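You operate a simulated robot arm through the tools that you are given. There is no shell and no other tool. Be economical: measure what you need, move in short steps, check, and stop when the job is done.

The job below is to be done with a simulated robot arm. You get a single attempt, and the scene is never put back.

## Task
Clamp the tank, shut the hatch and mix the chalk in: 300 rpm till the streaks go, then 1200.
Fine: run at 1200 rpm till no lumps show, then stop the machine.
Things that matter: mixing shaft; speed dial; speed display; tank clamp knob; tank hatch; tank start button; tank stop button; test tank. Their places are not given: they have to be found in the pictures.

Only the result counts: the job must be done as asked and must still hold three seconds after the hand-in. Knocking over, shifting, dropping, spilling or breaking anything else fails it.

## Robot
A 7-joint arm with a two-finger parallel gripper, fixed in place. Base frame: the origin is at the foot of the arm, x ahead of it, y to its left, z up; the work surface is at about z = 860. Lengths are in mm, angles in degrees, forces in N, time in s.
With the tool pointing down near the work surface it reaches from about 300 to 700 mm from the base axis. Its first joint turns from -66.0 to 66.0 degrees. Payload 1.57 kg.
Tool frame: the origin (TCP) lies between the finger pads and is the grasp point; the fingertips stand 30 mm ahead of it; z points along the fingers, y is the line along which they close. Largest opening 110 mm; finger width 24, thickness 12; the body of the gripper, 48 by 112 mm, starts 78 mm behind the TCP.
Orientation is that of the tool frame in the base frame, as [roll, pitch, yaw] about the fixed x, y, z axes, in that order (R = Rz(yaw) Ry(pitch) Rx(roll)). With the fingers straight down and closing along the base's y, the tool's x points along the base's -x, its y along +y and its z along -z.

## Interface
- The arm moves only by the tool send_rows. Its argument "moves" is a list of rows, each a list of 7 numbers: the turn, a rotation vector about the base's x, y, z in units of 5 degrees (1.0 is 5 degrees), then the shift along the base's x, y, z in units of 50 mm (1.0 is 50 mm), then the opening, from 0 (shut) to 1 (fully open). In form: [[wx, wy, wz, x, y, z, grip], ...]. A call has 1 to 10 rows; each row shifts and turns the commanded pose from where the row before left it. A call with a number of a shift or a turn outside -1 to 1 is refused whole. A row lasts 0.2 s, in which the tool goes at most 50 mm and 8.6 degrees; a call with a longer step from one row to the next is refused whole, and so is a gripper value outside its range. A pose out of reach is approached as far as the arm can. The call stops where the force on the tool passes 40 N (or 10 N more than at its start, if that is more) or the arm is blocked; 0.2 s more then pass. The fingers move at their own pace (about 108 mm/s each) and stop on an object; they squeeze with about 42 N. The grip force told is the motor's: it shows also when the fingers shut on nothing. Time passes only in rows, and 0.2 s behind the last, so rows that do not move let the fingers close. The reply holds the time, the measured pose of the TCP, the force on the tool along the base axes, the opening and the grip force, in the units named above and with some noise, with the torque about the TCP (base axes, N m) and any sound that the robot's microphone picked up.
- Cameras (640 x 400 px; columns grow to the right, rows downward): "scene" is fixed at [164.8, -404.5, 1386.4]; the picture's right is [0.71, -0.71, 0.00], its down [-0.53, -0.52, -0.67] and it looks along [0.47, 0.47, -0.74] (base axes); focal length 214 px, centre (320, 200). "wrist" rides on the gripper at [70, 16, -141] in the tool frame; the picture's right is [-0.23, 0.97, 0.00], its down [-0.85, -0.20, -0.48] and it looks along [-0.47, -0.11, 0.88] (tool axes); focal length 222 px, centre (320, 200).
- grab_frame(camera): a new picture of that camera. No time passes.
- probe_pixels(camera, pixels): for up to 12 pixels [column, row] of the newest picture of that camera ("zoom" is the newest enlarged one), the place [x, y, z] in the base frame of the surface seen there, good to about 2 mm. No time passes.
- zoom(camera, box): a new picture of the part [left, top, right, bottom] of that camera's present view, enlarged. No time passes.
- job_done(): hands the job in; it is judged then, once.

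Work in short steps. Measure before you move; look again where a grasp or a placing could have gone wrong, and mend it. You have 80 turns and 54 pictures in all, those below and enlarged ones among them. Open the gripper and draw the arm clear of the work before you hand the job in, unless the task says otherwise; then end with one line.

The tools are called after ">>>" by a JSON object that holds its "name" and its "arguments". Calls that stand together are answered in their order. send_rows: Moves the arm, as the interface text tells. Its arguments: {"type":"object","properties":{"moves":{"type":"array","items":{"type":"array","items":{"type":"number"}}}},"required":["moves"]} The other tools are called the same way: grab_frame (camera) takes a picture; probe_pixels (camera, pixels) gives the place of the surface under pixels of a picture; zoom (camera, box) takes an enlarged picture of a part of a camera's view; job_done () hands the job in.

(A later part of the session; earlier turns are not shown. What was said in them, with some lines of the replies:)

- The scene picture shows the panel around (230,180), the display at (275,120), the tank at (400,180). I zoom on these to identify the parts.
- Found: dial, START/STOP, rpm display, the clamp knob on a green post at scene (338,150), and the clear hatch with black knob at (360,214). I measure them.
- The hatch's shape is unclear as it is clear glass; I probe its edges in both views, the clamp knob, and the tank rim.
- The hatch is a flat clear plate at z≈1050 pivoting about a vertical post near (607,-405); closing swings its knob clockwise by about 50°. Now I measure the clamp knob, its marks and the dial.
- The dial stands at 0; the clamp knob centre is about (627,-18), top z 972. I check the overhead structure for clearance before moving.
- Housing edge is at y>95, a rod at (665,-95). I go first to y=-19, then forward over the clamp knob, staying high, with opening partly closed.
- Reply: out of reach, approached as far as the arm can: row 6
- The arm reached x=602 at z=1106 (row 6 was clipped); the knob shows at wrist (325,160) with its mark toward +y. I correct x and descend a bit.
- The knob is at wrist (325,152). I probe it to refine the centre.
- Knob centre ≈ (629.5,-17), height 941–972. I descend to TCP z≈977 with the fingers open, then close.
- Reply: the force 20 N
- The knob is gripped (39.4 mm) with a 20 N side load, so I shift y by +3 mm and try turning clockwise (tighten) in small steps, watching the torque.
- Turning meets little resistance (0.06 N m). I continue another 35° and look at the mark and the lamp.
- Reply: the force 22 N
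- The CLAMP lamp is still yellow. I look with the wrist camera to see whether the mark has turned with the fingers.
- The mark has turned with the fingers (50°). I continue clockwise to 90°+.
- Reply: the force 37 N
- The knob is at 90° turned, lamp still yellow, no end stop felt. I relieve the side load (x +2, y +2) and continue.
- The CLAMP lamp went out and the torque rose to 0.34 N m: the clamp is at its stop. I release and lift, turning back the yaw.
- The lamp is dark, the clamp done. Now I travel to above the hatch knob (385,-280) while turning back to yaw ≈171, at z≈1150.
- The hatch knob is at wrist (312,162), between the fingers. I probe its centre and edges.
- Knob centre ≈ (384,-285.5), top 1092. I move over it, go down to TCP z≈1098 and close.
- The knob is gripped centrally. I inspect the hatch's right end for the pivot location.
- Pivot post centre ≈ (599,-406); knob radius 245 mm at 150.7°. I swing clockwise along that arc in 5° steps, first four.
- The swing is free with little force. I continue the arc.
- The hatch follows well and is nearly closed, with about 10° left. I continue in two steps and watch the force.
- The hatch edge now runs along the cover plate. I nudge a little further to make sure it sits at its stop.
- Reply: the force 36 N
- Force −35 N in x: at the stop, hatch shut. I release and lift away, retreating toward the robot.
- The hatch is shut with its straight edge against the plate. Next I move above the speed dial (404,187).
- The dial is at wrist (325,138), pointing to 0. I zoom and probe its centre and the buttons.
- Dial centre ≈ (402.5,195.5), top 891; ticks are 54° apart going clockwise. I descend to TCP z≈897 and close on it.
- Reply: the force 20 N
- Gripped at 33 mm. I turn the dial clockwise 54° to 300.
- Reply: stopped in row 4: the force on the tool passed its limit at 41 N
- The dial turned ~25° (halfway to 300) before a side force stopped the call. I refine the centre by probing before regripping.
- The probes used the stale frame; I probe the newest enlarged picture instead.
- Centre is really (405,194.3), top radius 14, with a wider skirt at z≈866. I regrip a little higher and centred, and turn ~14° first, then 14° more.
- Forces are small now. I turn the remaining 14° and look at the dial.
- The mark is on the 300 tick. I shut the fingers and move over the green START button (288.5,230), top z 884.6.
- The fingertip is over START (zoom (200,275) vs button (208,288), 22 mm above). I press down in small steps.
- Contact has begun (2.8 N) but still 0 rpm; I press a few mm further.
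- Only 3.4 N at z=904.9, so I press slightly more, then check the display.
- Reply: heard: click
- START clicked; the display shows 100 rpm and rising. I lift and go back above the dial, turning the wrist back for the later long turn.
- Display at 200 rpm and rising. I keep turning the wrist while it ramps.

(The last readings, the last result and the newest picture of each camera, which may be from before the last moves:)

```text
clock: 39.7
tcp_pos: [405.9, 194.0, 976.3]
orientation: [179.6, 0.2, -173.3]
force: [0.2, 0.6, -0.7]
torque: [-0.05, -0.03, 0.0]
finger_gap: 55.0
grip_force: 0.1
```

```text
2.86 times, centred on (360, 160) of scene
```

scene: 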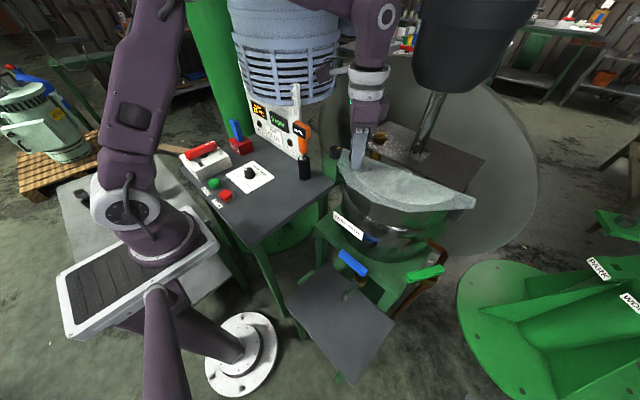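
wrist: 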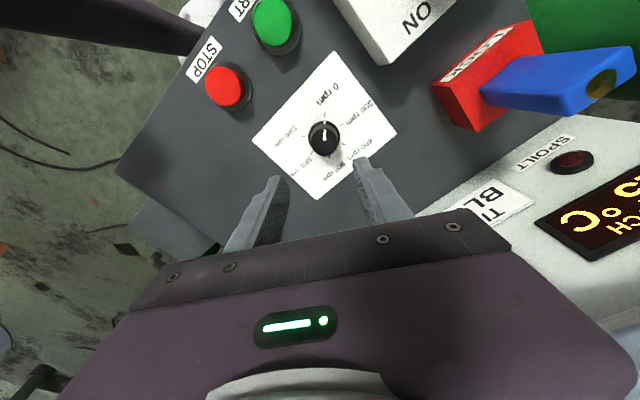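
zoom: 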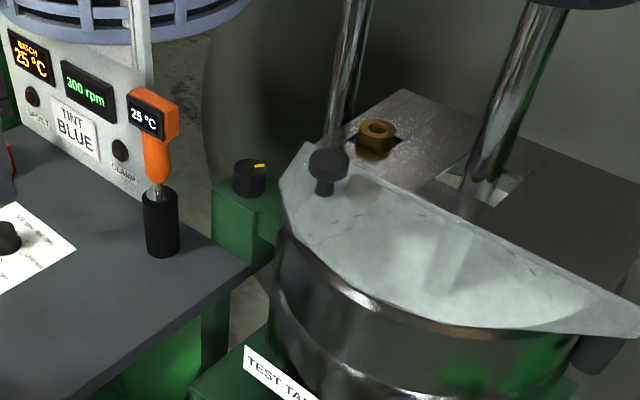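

The display seems to read 300 (or 200). I zoom at the liquid to judge streaks.

>>> {"name": "zoom", "arguments": {"camera": "scene", "box": [345, 140, 455, 210]}}

>>> {"name": "zoom", "arguments": {"camera": "scene", "box": [250, 95, 310, 145]}}

```text
5.71 times, centred on (400, 175) of scene
```

zoom: 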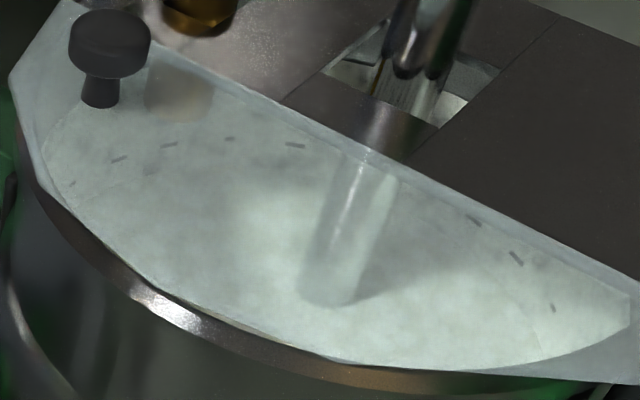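

```text
8.00 times, centred on (280, 120) of scene
```

zoom: 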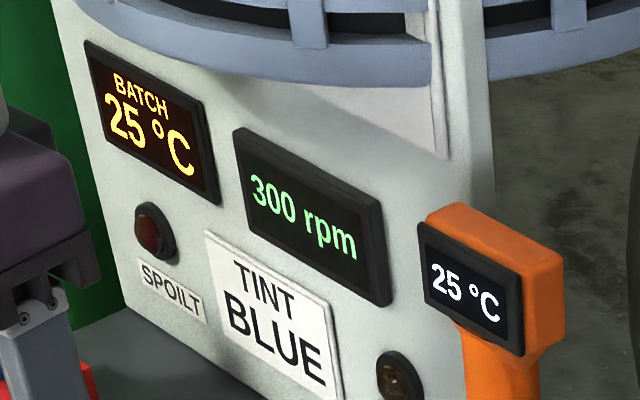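

Speed is 300 rpm. The liquid still shows faint mottling; I let it run while turning the wrist 50° more, then compare.

>>> {"name": "send_rows", "arguments": {"moves": [[0, 0, 1, 0, 0, 0, 0.5], [0, 0, 1, 0, 0, 0, 0.5], [0, 0, 1, 0, 0, 0, 0.5], [0, 0, 1, 0, 0, 0, 0.5], [0, 0, 1, 0, 0, 0, 0.5], [0, 0, 1, 0, 0, 0, 0.5], [0, 0, 1, 0, 0, 0, 0.5], [0, 0, 1, 0, 0, 0, 0.5], [0, 0, 1, 0, 0, 0, 0.5], [0, 0, 1, 0, 0, 0, 0.5]]}}

>>> {"name": "zoom", "arguments": {"camera": "scene", "box": [345, 140, 455, 210]}}

```text
clock: 41.9
tcp_pos: [403.9, 194.7, 976.8]
orientation: [179.7, 0.2, -123.2]
force: [0.1, 0.2, -0.1]
torque: [-0.01, -0.03, 0.01]
finger_gap: 55.2
grip_force: 0.0
```

```text
5.71 times, centred on (400, 175) of scene
```

zoom: 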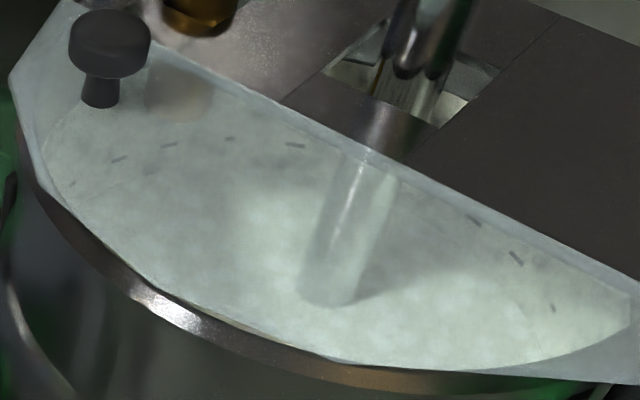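

Yaw reached 237°. The mottling looks similar; I go down and grip the dial meanwhile, without turning it.

>>> {"name": "send_rows", "arguments": {"moves": [[0, 0, 0, 0.02, 0, -0.75, 0.5], [0, 0, 0, 0, 0, -0.73, 0.5], [0, 0, 0, 0, 0, 0, 0.5], [0, 0, 0, 0, 0, 0, 0.1], [0, 0, 0, 0, 0, 0, 0.1], [0, 0, 0, 0, 0, 0, 0.1], [0, 0, 0, 0, 0, 0, 0.1], [0, 0, 0, 0, 0, 0, 0.1], [0, 0, 0, 0, 0, 0, 0.1], [0, 0, 0, 0, 0, 0, 0.1]]}}

>>> {"name": "send_rows", "arguments": {"moves": [[0, 0, 0, 0, 0, 0, 0.1], [0, 0, 0, 0, 0, 0, 0.1], [0, 0, 0, 0, 0, 0, 0.1], [0, 0, 0, 0, 0, 0, 0.1], [0, 0, 0, 0, 0, 0, 0.1], [0, 0, 0, 0, 0, 0, 0.1], [0, 0, 0, 0, 0, 0, 0.1], [0, 0, 0, 0, 0, 0, 0.1], [0, 0, 0, 0, 0, 0, 0.1], [0, 0, 0, 0, 0, 0, 0.1]]}}

>>> {"name": "zoom", "arguments": {"camera": "scene", "box": [345, 140, 455, 210]}}

```text
clock: 44.1
tcp_pos: [406.2, 196.5, 902.1]
orientation: [179.7, 0.0, -123.3]
force: [-14.0, 11.2, -19.9]
torque: [0.47, 0.33, -0.02]
finger_gap: 32.6
grip_force: 40.8
```

```text
clock: 46.3
tcp_pos: [404.5, 196.2, 901.0]
orientation: [179.7, 0.0, -123.3]
force: [-23.5, 14.4, -27.9]
torque: [0.38, 0.62, 0.02]
finger_gap: 32.6
grip_force: 40.9
```

```text
5.71 times, centred on (400, 175) of scene
```

zoom: 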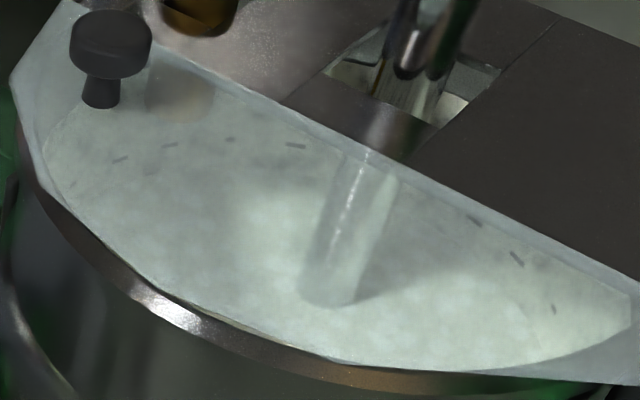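

The load on the grip grows, so I ease x −2, y +1.5, z −2 mm and wait. Then a tight zoom on the liquid for texture.

>>> {"name": "send_rows", "arguments": {"moves": [[0, 0, 0, -0.04, 0.03, -0.04, 0.1], [0, 0, 0, 0, 0, 0, 0.1]]}}

>>> {"name": "zoom", "arguments": {"camera": "scene", "box": [370, 165, 434, 205]}}

```text
clock: 46.9
tcp_pos: [405.1, 195.4, 902.2]
orientation: [-180.0, 0.2, -123.4]
force: [-10.3, -4.4, 33.9]
torque: [-0.79, 0.76, -0.01]
finger_gap: 32.4
grip_force: 41.0
```

```text
10.00 times, centred on (402, 185) of scene
```

zoom: 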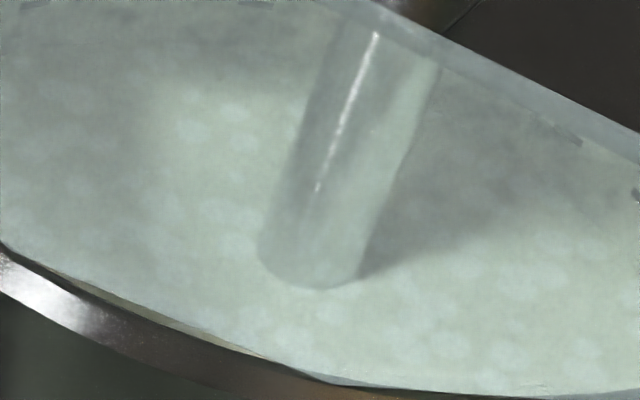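

Light round spots (lumps) show at zoom (190,120), (210,95), no clear streak lines. I ease z by +1 mm, wait 2 s more at 300 and compare.

>>> {"name": "send_rows", "arguments": {"moves": [[0, 0, 0, 0, 0, 0.02, 0.1], [0, 0, 0, 0, 0, 0, 0.1], [0, 0, 0, 0, 0, 0, 0.1], [0, 0, 0, 0, 0, 0, 0.1], [0, 0, 0, 0, 0, 0, 0.1], [0, 0, 0, 0, 0, 0, 0.1], [0, 0, 0, 0, 0, 0, 0.1], [0, 0, 0, 0, 0, 0, 0.1], [0, 0, 0, 0, 0, 0, 0.1], [0, 0, 0, 0, 0, 0, 0.1]]}}

>>> {"name": "send_rows", "arguments": {"moves": [[0, 0, 0, 0, 0, 0, 0.1], [0, 0, 0, 0, 0, 0, 0.1], [0, 0, 0, 0, 0, 0, 0.1], [0, 0, 0, 0, 0, 0, 0.1], [0, 0, 0, 0, 0, 0, 0.1], [0, 0, 0, 0, 0, 0, 0.1], [0, 0, 0, 0, 0, 0, 0.1], [0, 0, 0, 0, 0, 0, 0.1]]}}

>>> {"name": "zoom", "arguments": {"camera": "scene", "box": [370, 165, 434, 205]}}

```text
clock: 48.5
tcp_pos: [405.1, 196.1, 903.0]
orientation: [179.8, 0.0, -123.4]
force: [0.4, -4.5, 4.0]
torque: [-0.02, -0.27, 0.0]
finger_gap: 32.6
grip_force: 40.5
stopped in row 8: the force on the tool passed its limit at 46 N (the readings are from after the stop); the commanded pose is now the measured one
```

```text
clock: 50.4
tcp_pos: [405.5, 195.3, 902.2]
orientation: [179.8, 0.1, -123.5]
force: [3.2, -10.0, 10.5]
torque: [-0.43, -0.04, 0.0]
finger_gap: 32.6
grip_force: 40.7
```

```text
10.00 times, centred on (402, 185) of scene
```

zoom: 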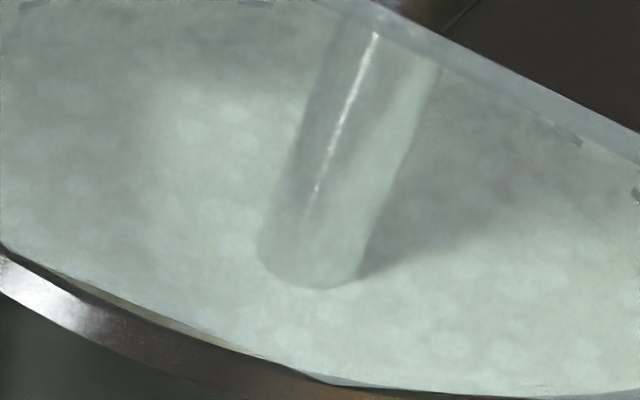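

The texture is fading slowly. To avoid load on the dial I open the fingers around it and wait another ~4 s at 300.

>>> {"name": "send_rows", "arguments": {"moves": [[0, 0, 0, 0, 0, 0, 0.5], [0, 0, 0, 0, 0, 0, 0.5], [0, 0, 0, 0, 0, 0, 0.5], [0, 0, 0, 0, 0, 0, 0.5], [0, 0, 0, 0, 0, 0, 0.5], [0, 0, 0, 0, 0, 0, 0.5], [0, 0, 0, 0, 0, 0, 0.5], [0, 0, 0, 0, 0, 0, 0.5], [0, 0, 0, 0, 0, 0, 0.5], [0, 0, 0, 0, 0, 0, 0.5]]}}

>>> {"name": "send_rows", "arguments": {"moves": [[0, 0, 0, 0, 0, 0, 0.5], [0, 0, 0, 0, 0, 0, 0.5], [0, 0, 0, 0, 0, 0, 0.5], [0, 0, 0, 0, 0, 0, 0.5], [0, 0, 0, 0, 0, 0, 0.5], [0, 0, 0, 0, 0, 0, 0.5], [0, 0, 0, 0, 0, 0, 0.5], [0, 0, 0, 0, 0, 0, 0.5], [0, 0, 0, 0, 0, 0, 0.5], [0, 0, 0, 0, 0, 0, 0.5]]}}

>>> {"name": "zoom", "arguments": {"camera": "scene", "box": [370, 165, 434, 205]}}

```text
clock: 52.5
tcp_pos: [405.7, 194.2, 902.3]
orientation: [179.8, 0.2, -123.3]
force: [-0.4, 0.3, 0.2]
torque: [-0.03, -0.01, 0.02]
finger_gap: 55.3
grip_force: 0.0
```

```text
clock: 54.8
tcp_pos: [404.8, 197.0, 902.5]
orientation: [179.8, 0.2, -123.3]
force: [0.3, 0.1, 0.0]
torque: [0.03, -0.04, -0.01]
finger_gap: 55.1
grip_force: 0.0
```

```text
10.00 times, centred on (402, 185) of scene
```

zoom: 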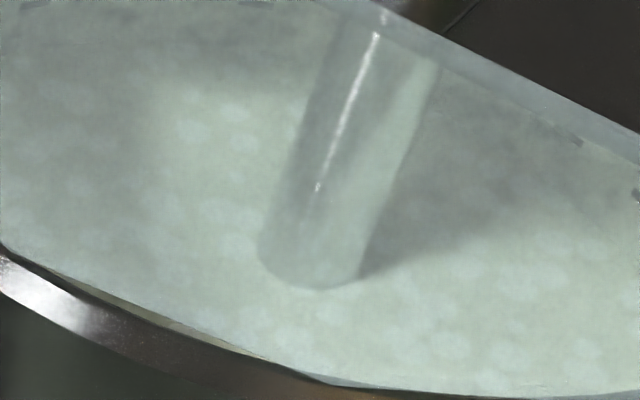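

The texture looks steady. I allow another ~6 s at 300 for safety and compare once more.

>>> {"name": "send_rows", "arguments": {"moves": [[0, 0, 0, 0, 0, 0, 0.5], [0, 0, 0, 0, 0, 0, 0.5], [0, 0, 0, 0, 0, 0, 0.5], [0, 0, 0, 0, 0, 0, 0.5], [0, 0, 0, 0, 0, 0, 0.5], [0, 0, 0, 0, 0, 0, 0.5], [0, 0, 0, 0, 0, 0, 0.5], [0, 0, 0, 0, 0, 0, 0.5], [0, 0, 0, 0, 0, 0, 0.5], [0, 0, 0, 0, 0, 0, 0.5]]}}

>>> {"name": "send_rows", "arguments": {"moves": [[0, 0, 0, 0, 0, 0, 0.5], [0, 0, 0, 0, 0, 0, 0.5], [0, 0, 0, 0, 0, 0, 0.5], [0, 0, 0, 0, 0, 0, 0.5], [0, 0, 0, 0, 0, 0, 0.5], [0, 0, 0, 0, 0, 0, 0.5], [0, 0, 0, 0, 0, 0, 0.5], [0, 0, 0, 0, 0, 0, 0.5], [0, 0, 0, 0, 0, 0, 0.5], [0, 0, 0, 0, 0, 0, 0.5]]}}

>>> {"name": "send_rows", "arguments": {"moves": [[0, 0, 0, 0, 0, 0, 0.5], [0, 0, 0, 0, 0, 0, 0.5], [0, 0, 0, 0, 0, 0, 0.5], [0, 0, 0, 0, 0, 0, 0.5], [0, 0, 0, 0, 0, 0, 0.5], [0, 0, 0, 0, 0, 0, 0.5], [0, 0, 0, 0, 0, 0, 0.5], [0, 0, 0, 0, 0, 0, 0.5], [0, 0, 0, 0, 0, 0, 0.5], [0, 0, 0, 0, 0, 0, 0.5]]}}

>>> {"name": "zoom", "arguments": {"camera": "scene", "box": [345, 140, 455, 210]}}

```text
clock: 57.0
tcp_pos: [405.2, 195.6, 901.4]
orientation: [179.9, 0.2, -123.3]
force: [0.2, 0.5, 0.5]
torque: [-0.01, 0.01, 0.02]
finger_gap: 54.8
grip_force: 0.1
```

```text
clock: 59.1
tcp_pos: [404.9, 196.3, 901.4]
orientation: [179.9, 0.2, -123.3]
force: [-0.2, -0.2, 0.5]
torque: [0.02, 0.01, 0.0]
finger_gap: 55.1
grip_force: 0.0
```

```text
clock: 61.4
tcp_pos: [405.0, 194.9, 902.1]
orientation: [179.9, 0.2, -123.2]
force: [0.4, -0.4, -0.4]
torque: [-0.04, 0.01, 0.01]
finger_gap: 55.1
grip_force: 0.1
```

```text
5.71 times, centred on (400, 175) of scene
```

zoom: 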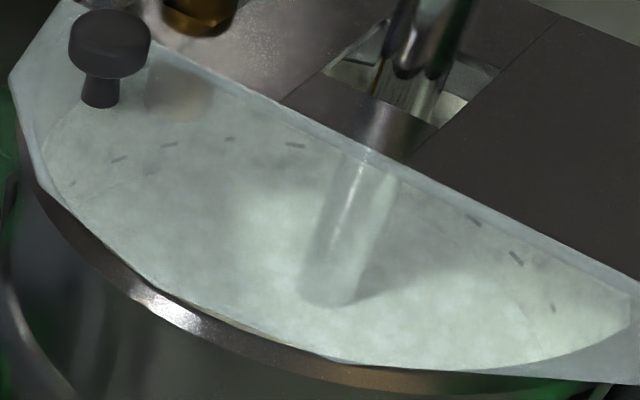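

Steady since ~47 s with no streak lines, only spots. I grip the dial and begin turning toward 1200.

>>> {"name": "send_rows", "arguments": {"moves": [[0, 0, 0, 0, -0.01, 0, 0.1], [0, 0, 0, 0, 0, 0, 0.1], [0, 0, -1, 0, 0, 0, 0.1], [0, 0, -1, 0, 0, 0, 0.1], [0, 0, -1, 0, 0, 0, 0.1], [0, 0, -1, 0, 0, 0, 0.1], [0, 0, -1, 0, 0, 0, 0.1], [0, 0, -1, 0, 0, 0, 0.1]]}}

```text
clock: 63.1
tcp_pos: [406.0, 196.0, 903.4]
orientation: [179.8, 0.1, -153.3]
force: [4.0, 2.2, -8.0]
torque: [0.11, -0.35, -0.03]
finger_gap: 32.5
grip_force: 40.6
```

Turned 30° smoothly; I continue.

>>> {"name": "send_rows", "arguments": {"moves": [[0, 0, -1, 0, 0, 0, 0.1], [0, 0, -1, 0, 0, 0, 0.1], [0, 0, -1, 0, 0, 0, 0.1], [0, 0, -1, 0, 0, 0, 0.1], [0, 0, -1, 0, 0, 0, 0.1], [0, 0, -1, 0, 0, 0, 0.1], [0, 0, -1, 0, 0, 0, 0.1], [0, 0, -1, 0, 0, 0, 0.1], [0, 0, -1, 0, 0, 0, 0.1], [0, 0, -1, 0, 0, 0, 0.1]]}}

```text
clock: 65.3
tcp_pos: [405.0, 195.6, 901.8]
orientation: [179.9, 0.2, 156.6]
force: [7.1, -9.1, -3.2]
torque: [-0.17, -0.48, 0.02]
finger_gap: 32.6
grip_force: 41.0
```

80° turned; I continue another 50°.

>>> {"name": "send_rows", "arguments": {"moves": [[0, 0, -1, 0, 0, 0, 0.1], [0, 0, -1, 0, 0, 0, 0.1], [0, 0, -1, 0, 0, 0, 0.1], [0, 0, -1, 0, 0, 0, 0.1], [0, 0, -1, 0, 0, 0, 0.1], [0, 0, -1, 0, 0, 0, 0.1], [0, 0, -1, 0, 0, 0, 0.1], [0, 0, -1, 0, 0, 0, 0.1], [0, 0, -1, 0, 0, 0, 0.1], [0, 0, -1, 0, 0, 0, 0.1]]}}

```text
clock: 67.5
tcp_pos: [404.2, 195.1, 902.5]
orientation: [179.9, 0.2, 106.5]
force: [1.9, -16.5, 5.3]
torque: [-0.21, 0.11, 0.01]
finger_gap: 32.6
grip_force: 41.0
```

Now the last 32° (yaw 106.5 → 74.7), then I release, rise, and look at the dial.

>>> {"name": "send_rows", "arguments": {"moves": [[0, 0, -1, 0, 0, 0, 0.1], [0, 0, -1, 0, 0, 0, 0.1], [0, 0, -1, 0, 0, 0, 0.1], [0, 0, -1, 0, 0, 0, 0.1], [0, 0, -1, 0, 0, 0, 0.1], [0, 0, -1, 0, 0, 0, 0.1], [0, 0, -0.35, 0, 0, 0, 0.1], [0, 0, 0, 0, 0, 0, 0.5], [0, 0, 0, 0, 0, 0, 0.5], [0, 0, 0, 0, 0, 0.9, 0.5]]}}

>>> {"name": "zoom", "arguments": {"camera": "wrist", "box": [290, 110, 360, 180]}}

```text
clock: 69.8
tcp_pos: [406.1, 195.3, 946.2]
orientation: [179.7, 0.2, 74.9]
force: [-0.5, 0.2, 0.3]
torque: [-0.01, 0.01, -0.04]
finger_gap: 55.2
grip_force: 0.0
```

```text
5.71 times, centred on (325, 145) of wrist
```

zoom: 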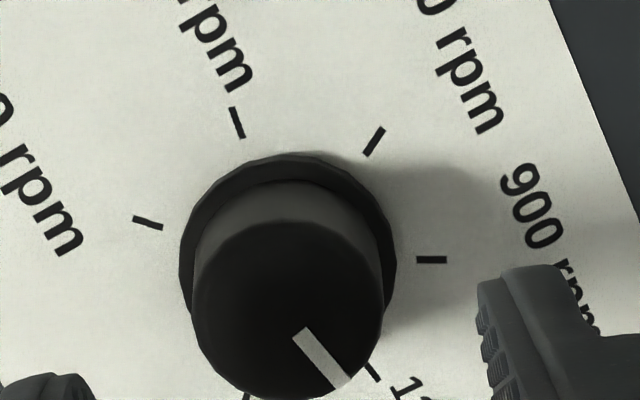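

The mark points at the 1200 tick. I move over to hover above STOP (290,149) with fingers shut and check the display and liquid.

>>> {"name": "send_rows", "arguments": {"moves": [[0, 0, 0, 0, 0, 0.4, 0.2], [0, 0, 0, -0.772, -0.307, 0, 0], [0, 0, 0, -0.772, -0.307, 0, 0], [0, 0, 0, -0.772, -0.307, 0, 0], [0, 0, 0, 0, 0, -0.7, 0], [0, 0, 0, 0, 0, 0, 0]]}}

>>> {"name": "zoom", "arguments": {"camera": "scene", "box": [200, 90, 470, 230]}}

```text
clock: 71.2
tcp_pos: [289.0, 149.4, 932.4]
orientation: [179.8, 0.1, 75.0]
force: [1.1, -0.6, -0.6]
torque: [0.02, 0.01, 0.0]
finger_gap: 0.0
grip_force: 21.6
```

```text
2.37 times, centred on (335, 160) of scene
```

zoom: 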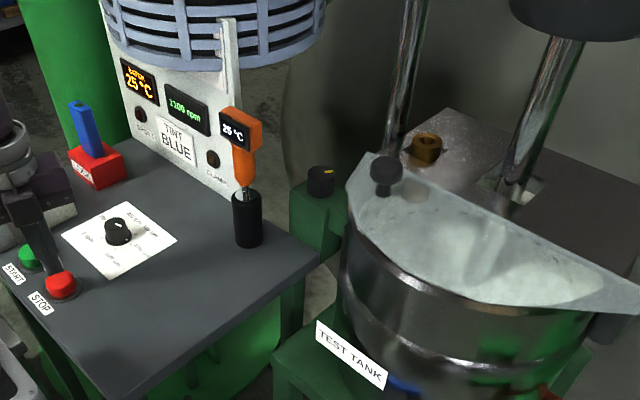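

Display around 1100 and rising. I wait 2 s above STOP and look at display plus tank together.

>>> {"name": "send_rows", "arguments": {"moves": [[0, 0, 0, 0, 0, 0, 0], [0, 0, 0, 0, 0, 0, 0], [0, 0, 0, 0, 0, 0, 0], [0, 0, 0, 0, 0, 0, 0], [0, 0, 0, 0, 0, 0, 0], [0, 0, 0, 0, 0, 0, 0], [0, 0, 0, 0, 0, 0, 0], [0, 0, 0, 0, 0, 0, 0], [0, 0, 0, 0, 0, 0, 0], [0, 0, 0, 0, 0, 0, 0]]}}

>>> {"name": "zoom", "arguments": {"camera": "scene", "box": [260, 100, 440, 212]}}

```text
clock: 73.3
tcp_pos: [289.0, 150.1, 932.8]
orientation: [179.7, 0.2, 74.9]
force: [0.8, -0.4, -0.3]
torque: [0.0, 0.01, 0.05]
finger_gap: 0.0
grip_force: 21.9
```

```text
3.56 times, centred on (350, 156) of scene
```

zoom: 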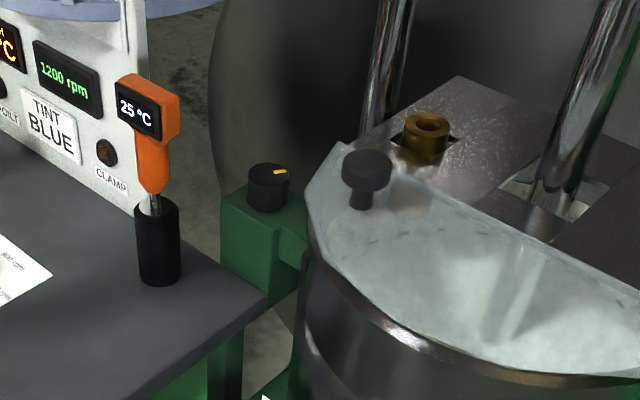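

Now 1200 rpm. I let it run ~6 s and then take the same tight zoom of the liquid to see whether the lumps persist.

>>> {"name": "send_rows", "arguments": {"moves": [[0, 0, 0, 0, 0, 0, 0], [0, 0, 0, 0, 0, 0, 0], [0, 0, 0, 0, 0, 0, 0], [0, 0, 0, 0, 0, 0, 0], [0, 0, 0, 0, 0, 0, 0], [0, 0, 0, 0, 0, 0, 0], [0, 0, 0, 0, 0, 0, 0], [0, 0, 0, 0, 0, 0, 0], [0, 0, 0, 0, 0, 0, 0], [0, 0, 0, 0, 0, 0, 0]]}}

>>> {"name": "send_rows", "arguments": {"moves": [[0, 0, 0, 0, 0, 0, 0], [0, 0, 0, 0, 0, 0, 0], [0, 0, 0, 0, 0, 0, 0], [0, 0, 0, 0, 0, 0, 0], [0, 0, 0, 0, 0, 0, 0], [0, 0, 0, 0, 0, 0, 0], [0, 0, 0, 0, 0, 0, 0], [0, 0, 0, 0, 0, 0, 0], [0, 0, 0, 0, 0, 0, 0], [0, 0, 0, 0, 0, 0, 0]]}}

>>> {"name": "zoom", "arguments": {"camera": "scene", "box": [370, 165, 434, 205]}}

```text
clock: 75.5
tcp_pos: [288.1, 149.7, 932.5]
orientation: [179.9, 0.2, 74.9]
force: [0.4, 0.0, 0.0]
torque: [0.0, 0.04, -0.01]
finger_gap: 0.0
grip_force: 21.2
```

```text
clock: 77.8
tcp_pos: [288.9, 149.8, 933.0]
orientation: [179.8, 0.1, 74.9]
force: [-0.1, -0.6, 1.0]
torque: [0.0, 0.0, 0.0]
finger_gap: 0.0
grip_force: 21.2
```

```text
10.00 times, centred on (402, 185) of scene
```

zoom: 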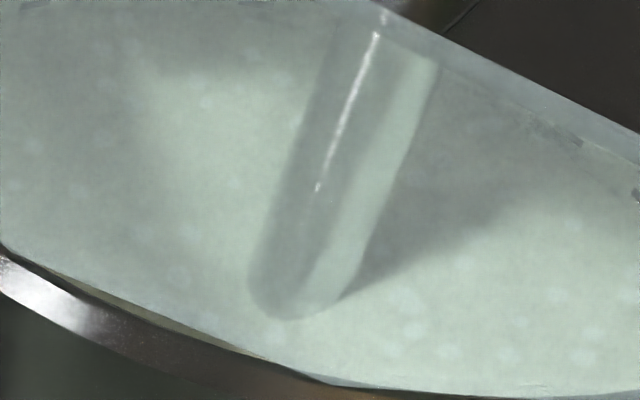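

The lumps have shrunk to small spots at zoom (205,102), (415,328), (525,297), but still show. I run on ~6.5 s more.

>>> {"name": "send_rows", "arguments": {"moves": [[0, 0, 0, 0, 0, 0, 0], [0, 0, 0, 0, 0, 0, 0], [0, 0, 0, 0, 0, 0, 0], [0, 0, 0, 0, 0, 0, 0], [0, 0, 0, 0, 0, 0, 0], [0, 0, 0, 0, 0, 0, 0], [0, 0, 0, 0, 0, 0, 0], [0, 0, 0, 0, 0, 0, 0], [0, 0, 0, 0, 0, 0, 0], [0, 0, 0, 0, 0, 0, 0]]}}

>>> {"name": "send_rows", "arguments": {"moves": [[0, 0, 0, 0, 0, 0, 0], [0, 0, 0, 0, 0, 0, 0], [0, 0, 0, 0, 0, 0, 0], [0, 0, 0, 0, 0, 0, 0], [0, 0, 0, 0, 0, 0, 0], [0, 0, 0, 0, 0, 0, 0], [0, 0, 0, 0, 0, 0, 0], [0, 0, 0, 0, 0, 0, 0], [0, 0, 0, 0, 0, 0, 0], [0, 0, 0, 0, 0, 0, 0]]}}

>>> {"name": "send_rows", "arguments": {"moves": [[0, 0, 0, 0, 0, 0, 0], [0, 0, 0, 0, 0, 0, 0], [0, 0, 0, 0, 0, 0, 0], [0, 0, 0, 0, 0, 0, 0], [0, 0, 0, 0, 0, 0, 0], [0, 0, 0, 0, 0, 0, 0], [0, 0, 0, 0, 0, 0, 0], [0, 0, 0, 0, 0, 0, 0], [0, 0, 0, 0, 0, 0, 0], [0, 0, 0, 0, 0, 0, 0]]}}

>>> {"name": "zoom", "arguments": {"camera": "scene", "box": [370, 165, 434, 205]}}

```text
clock: 80.0
tcp_pos: [289.1, 149.7, 933.3]
orientation: [179.9, 0.2, 75.0]
force: [0.0, 0.2, 0.0]
torque: [-0.02, 0.0, 0.02]
finger_gap: 0.0
grip_force: 21.9
```

```text
clock: 82.2
tcp_pos: [290.3, 149.3, 932.2]
orientation: [179.9, 0.2, 74.8]
force: [-0.6, -0.8, -0.1]
torque: [-0.01, 0.0, 0.01]
finger_gap: 0.0
grip_force: 21.0
```

```text
clock: 84.3
tcp_pos: [289.1, 149.0, 932.6]
orientation: [179.8, 0.2, 74.9]
force: [-0.4, 0.0, -0.1]
torque: [-0.02, 0.0, 0.01]
finger_gap: 0.0
grip_force: 21.8
```

```text
10.00 times, centred on (402, 185) of scene
```

zoom: 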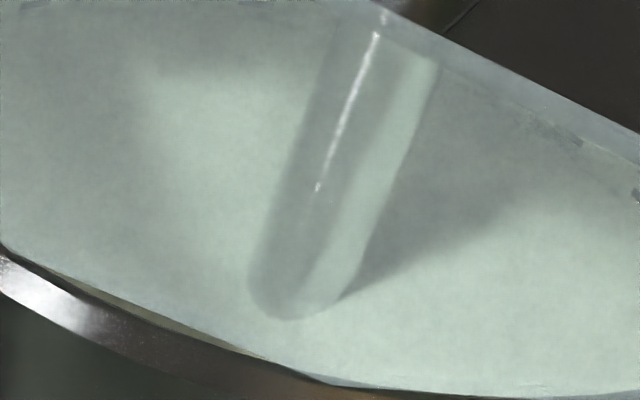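

No lumps are visible now. I press STOP down to the click depth (TCP ≈ 901).

>>> {"name": "send_rows", "arguments": {"moves": [[0, 0, 0, 0.02, 0, -0.36, 0], [0, 0, 0, 0, 0, -0.16, 0], [0, 0, 0, 0, 0, -0.1, 0], [0, 0, 0, 0, 0, -0.03, 0]]}}

```text
clock: 85.3
tcp_pos: [289.7, 149.4, 900.4]
orientation: [179.9, 0.1, 74.9]
force: [-2.4, -0.4, 11.3]
torque: [0.06, 0.07, -0.09]
finger_gap: 0.1
grip_force: 21.1
heard: click
```

STOP clicked. I lift away clear, and check the display and whole scene.

>>> {"name": "send_rows", "arguments": {"moves": [[0, 0, 0, 0, 0, 0.7, 0], [0, 0, 0, 0, 0, 0.9, 0.3], [0, 0, 0, 0, 0, 0.9, 0.6], [0, 0, 0, 0.3, -0.3, 0.8, 1], [0, 0, 0, 0.4, -0.5, 0.7, 1], [0, 0, 0, 0.4, -0.5, 0.4, 1], [0, 0, 0, 0, 0, 0, 1], [0, 0, 0, 0, 0, 0, 1], [0, 0, 0, 0, 0, 0, 1], [0, 0, 0, 0, 0, 0, 1]]}}

>>> {"name": "zoom", "arguments": {"camera": "scene", "box": [200, 90, 470, 230]}}

```text
clock: 87.5
tcp_pos: [344.7, 84.6, 1120.5]
orientation: [179.8, 0.2, 74.9]
force: [-0.5, -0.6, 0.2]
torque: [0.0, 0.01, 0.01]
finger_gap: 110.1
grip_force: 0.0
```

```text
2.37 times, centred on (335, 160) of scene
```

zoom: 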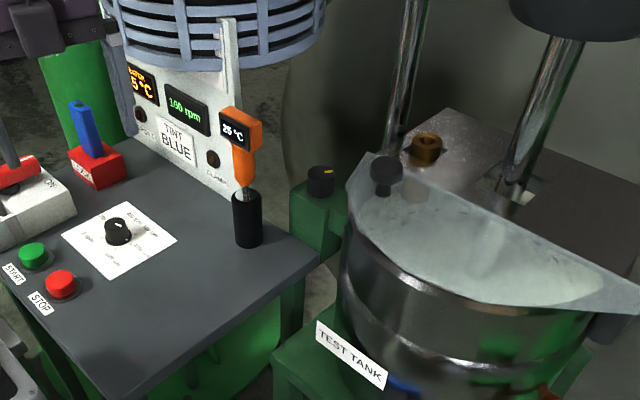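

The speed is falling (about 100 rpm). I wait for it to reach zero and check once more.

>>> {"name": "send_rows", "arguments": {"moves": [[0, 0, 0, 0, 0, 0, 1], [0, 0, 0, 0, 0, 0, 1], [0, 0, 0, 0, 0, 0, 1], [0, 0, 0, 0, 0, 0, 1], [0, 0, 0, 0, 0, 0, 1], [0, 0, 0, 0, 0, 0, 1], [0, 0, 0, 0, 0, 0, 1], [0, 0, 0, 0, 0, 0, 1], [0, 0, 0, 0, 0, 0, 1], [0, 0, 0, 0, 0, 0, 1]]}}

>>> {"name": "zoom", "arguments": {"camera": "scene", "box": [240, 90, 420, 210]}}

```text
clock: 89.8
tcp_pos: [346.9, 85.5, 1120.3]
orientation: [179.8, 0.2, 74.9]
force: [-0.2, -0.5, 0.8]
torque: [0.02, -0.01, 0.0]
finger_gap: 110.0
grip_force: 0.1
```

```text
3.33 times, centred on (330, 150) of scene
```

zoom: 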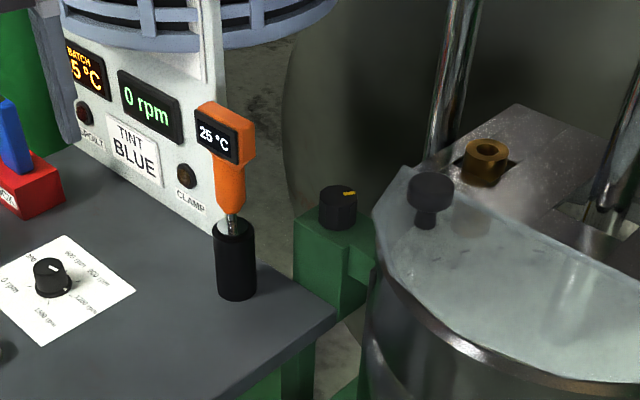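

The display reads 0 rpm, the SPOILT and CLAMP lamps are dark, the hatch is shut and the arm is clear. I hand in.

>>> {"name": "job_done", "arguments": {}}

```text
The job is handed in.
```

I clamped the tank, shut the hatch, and mixed the chalk at 300 rpm and then at 1200 rpm until no lumps showed. The machine is stopped at 0 rpm with the SPOILT lamp dark. The streaks were hard to see through the hatch, so I ran 300 rpm for over 20 s, until the surface had stopped changing.
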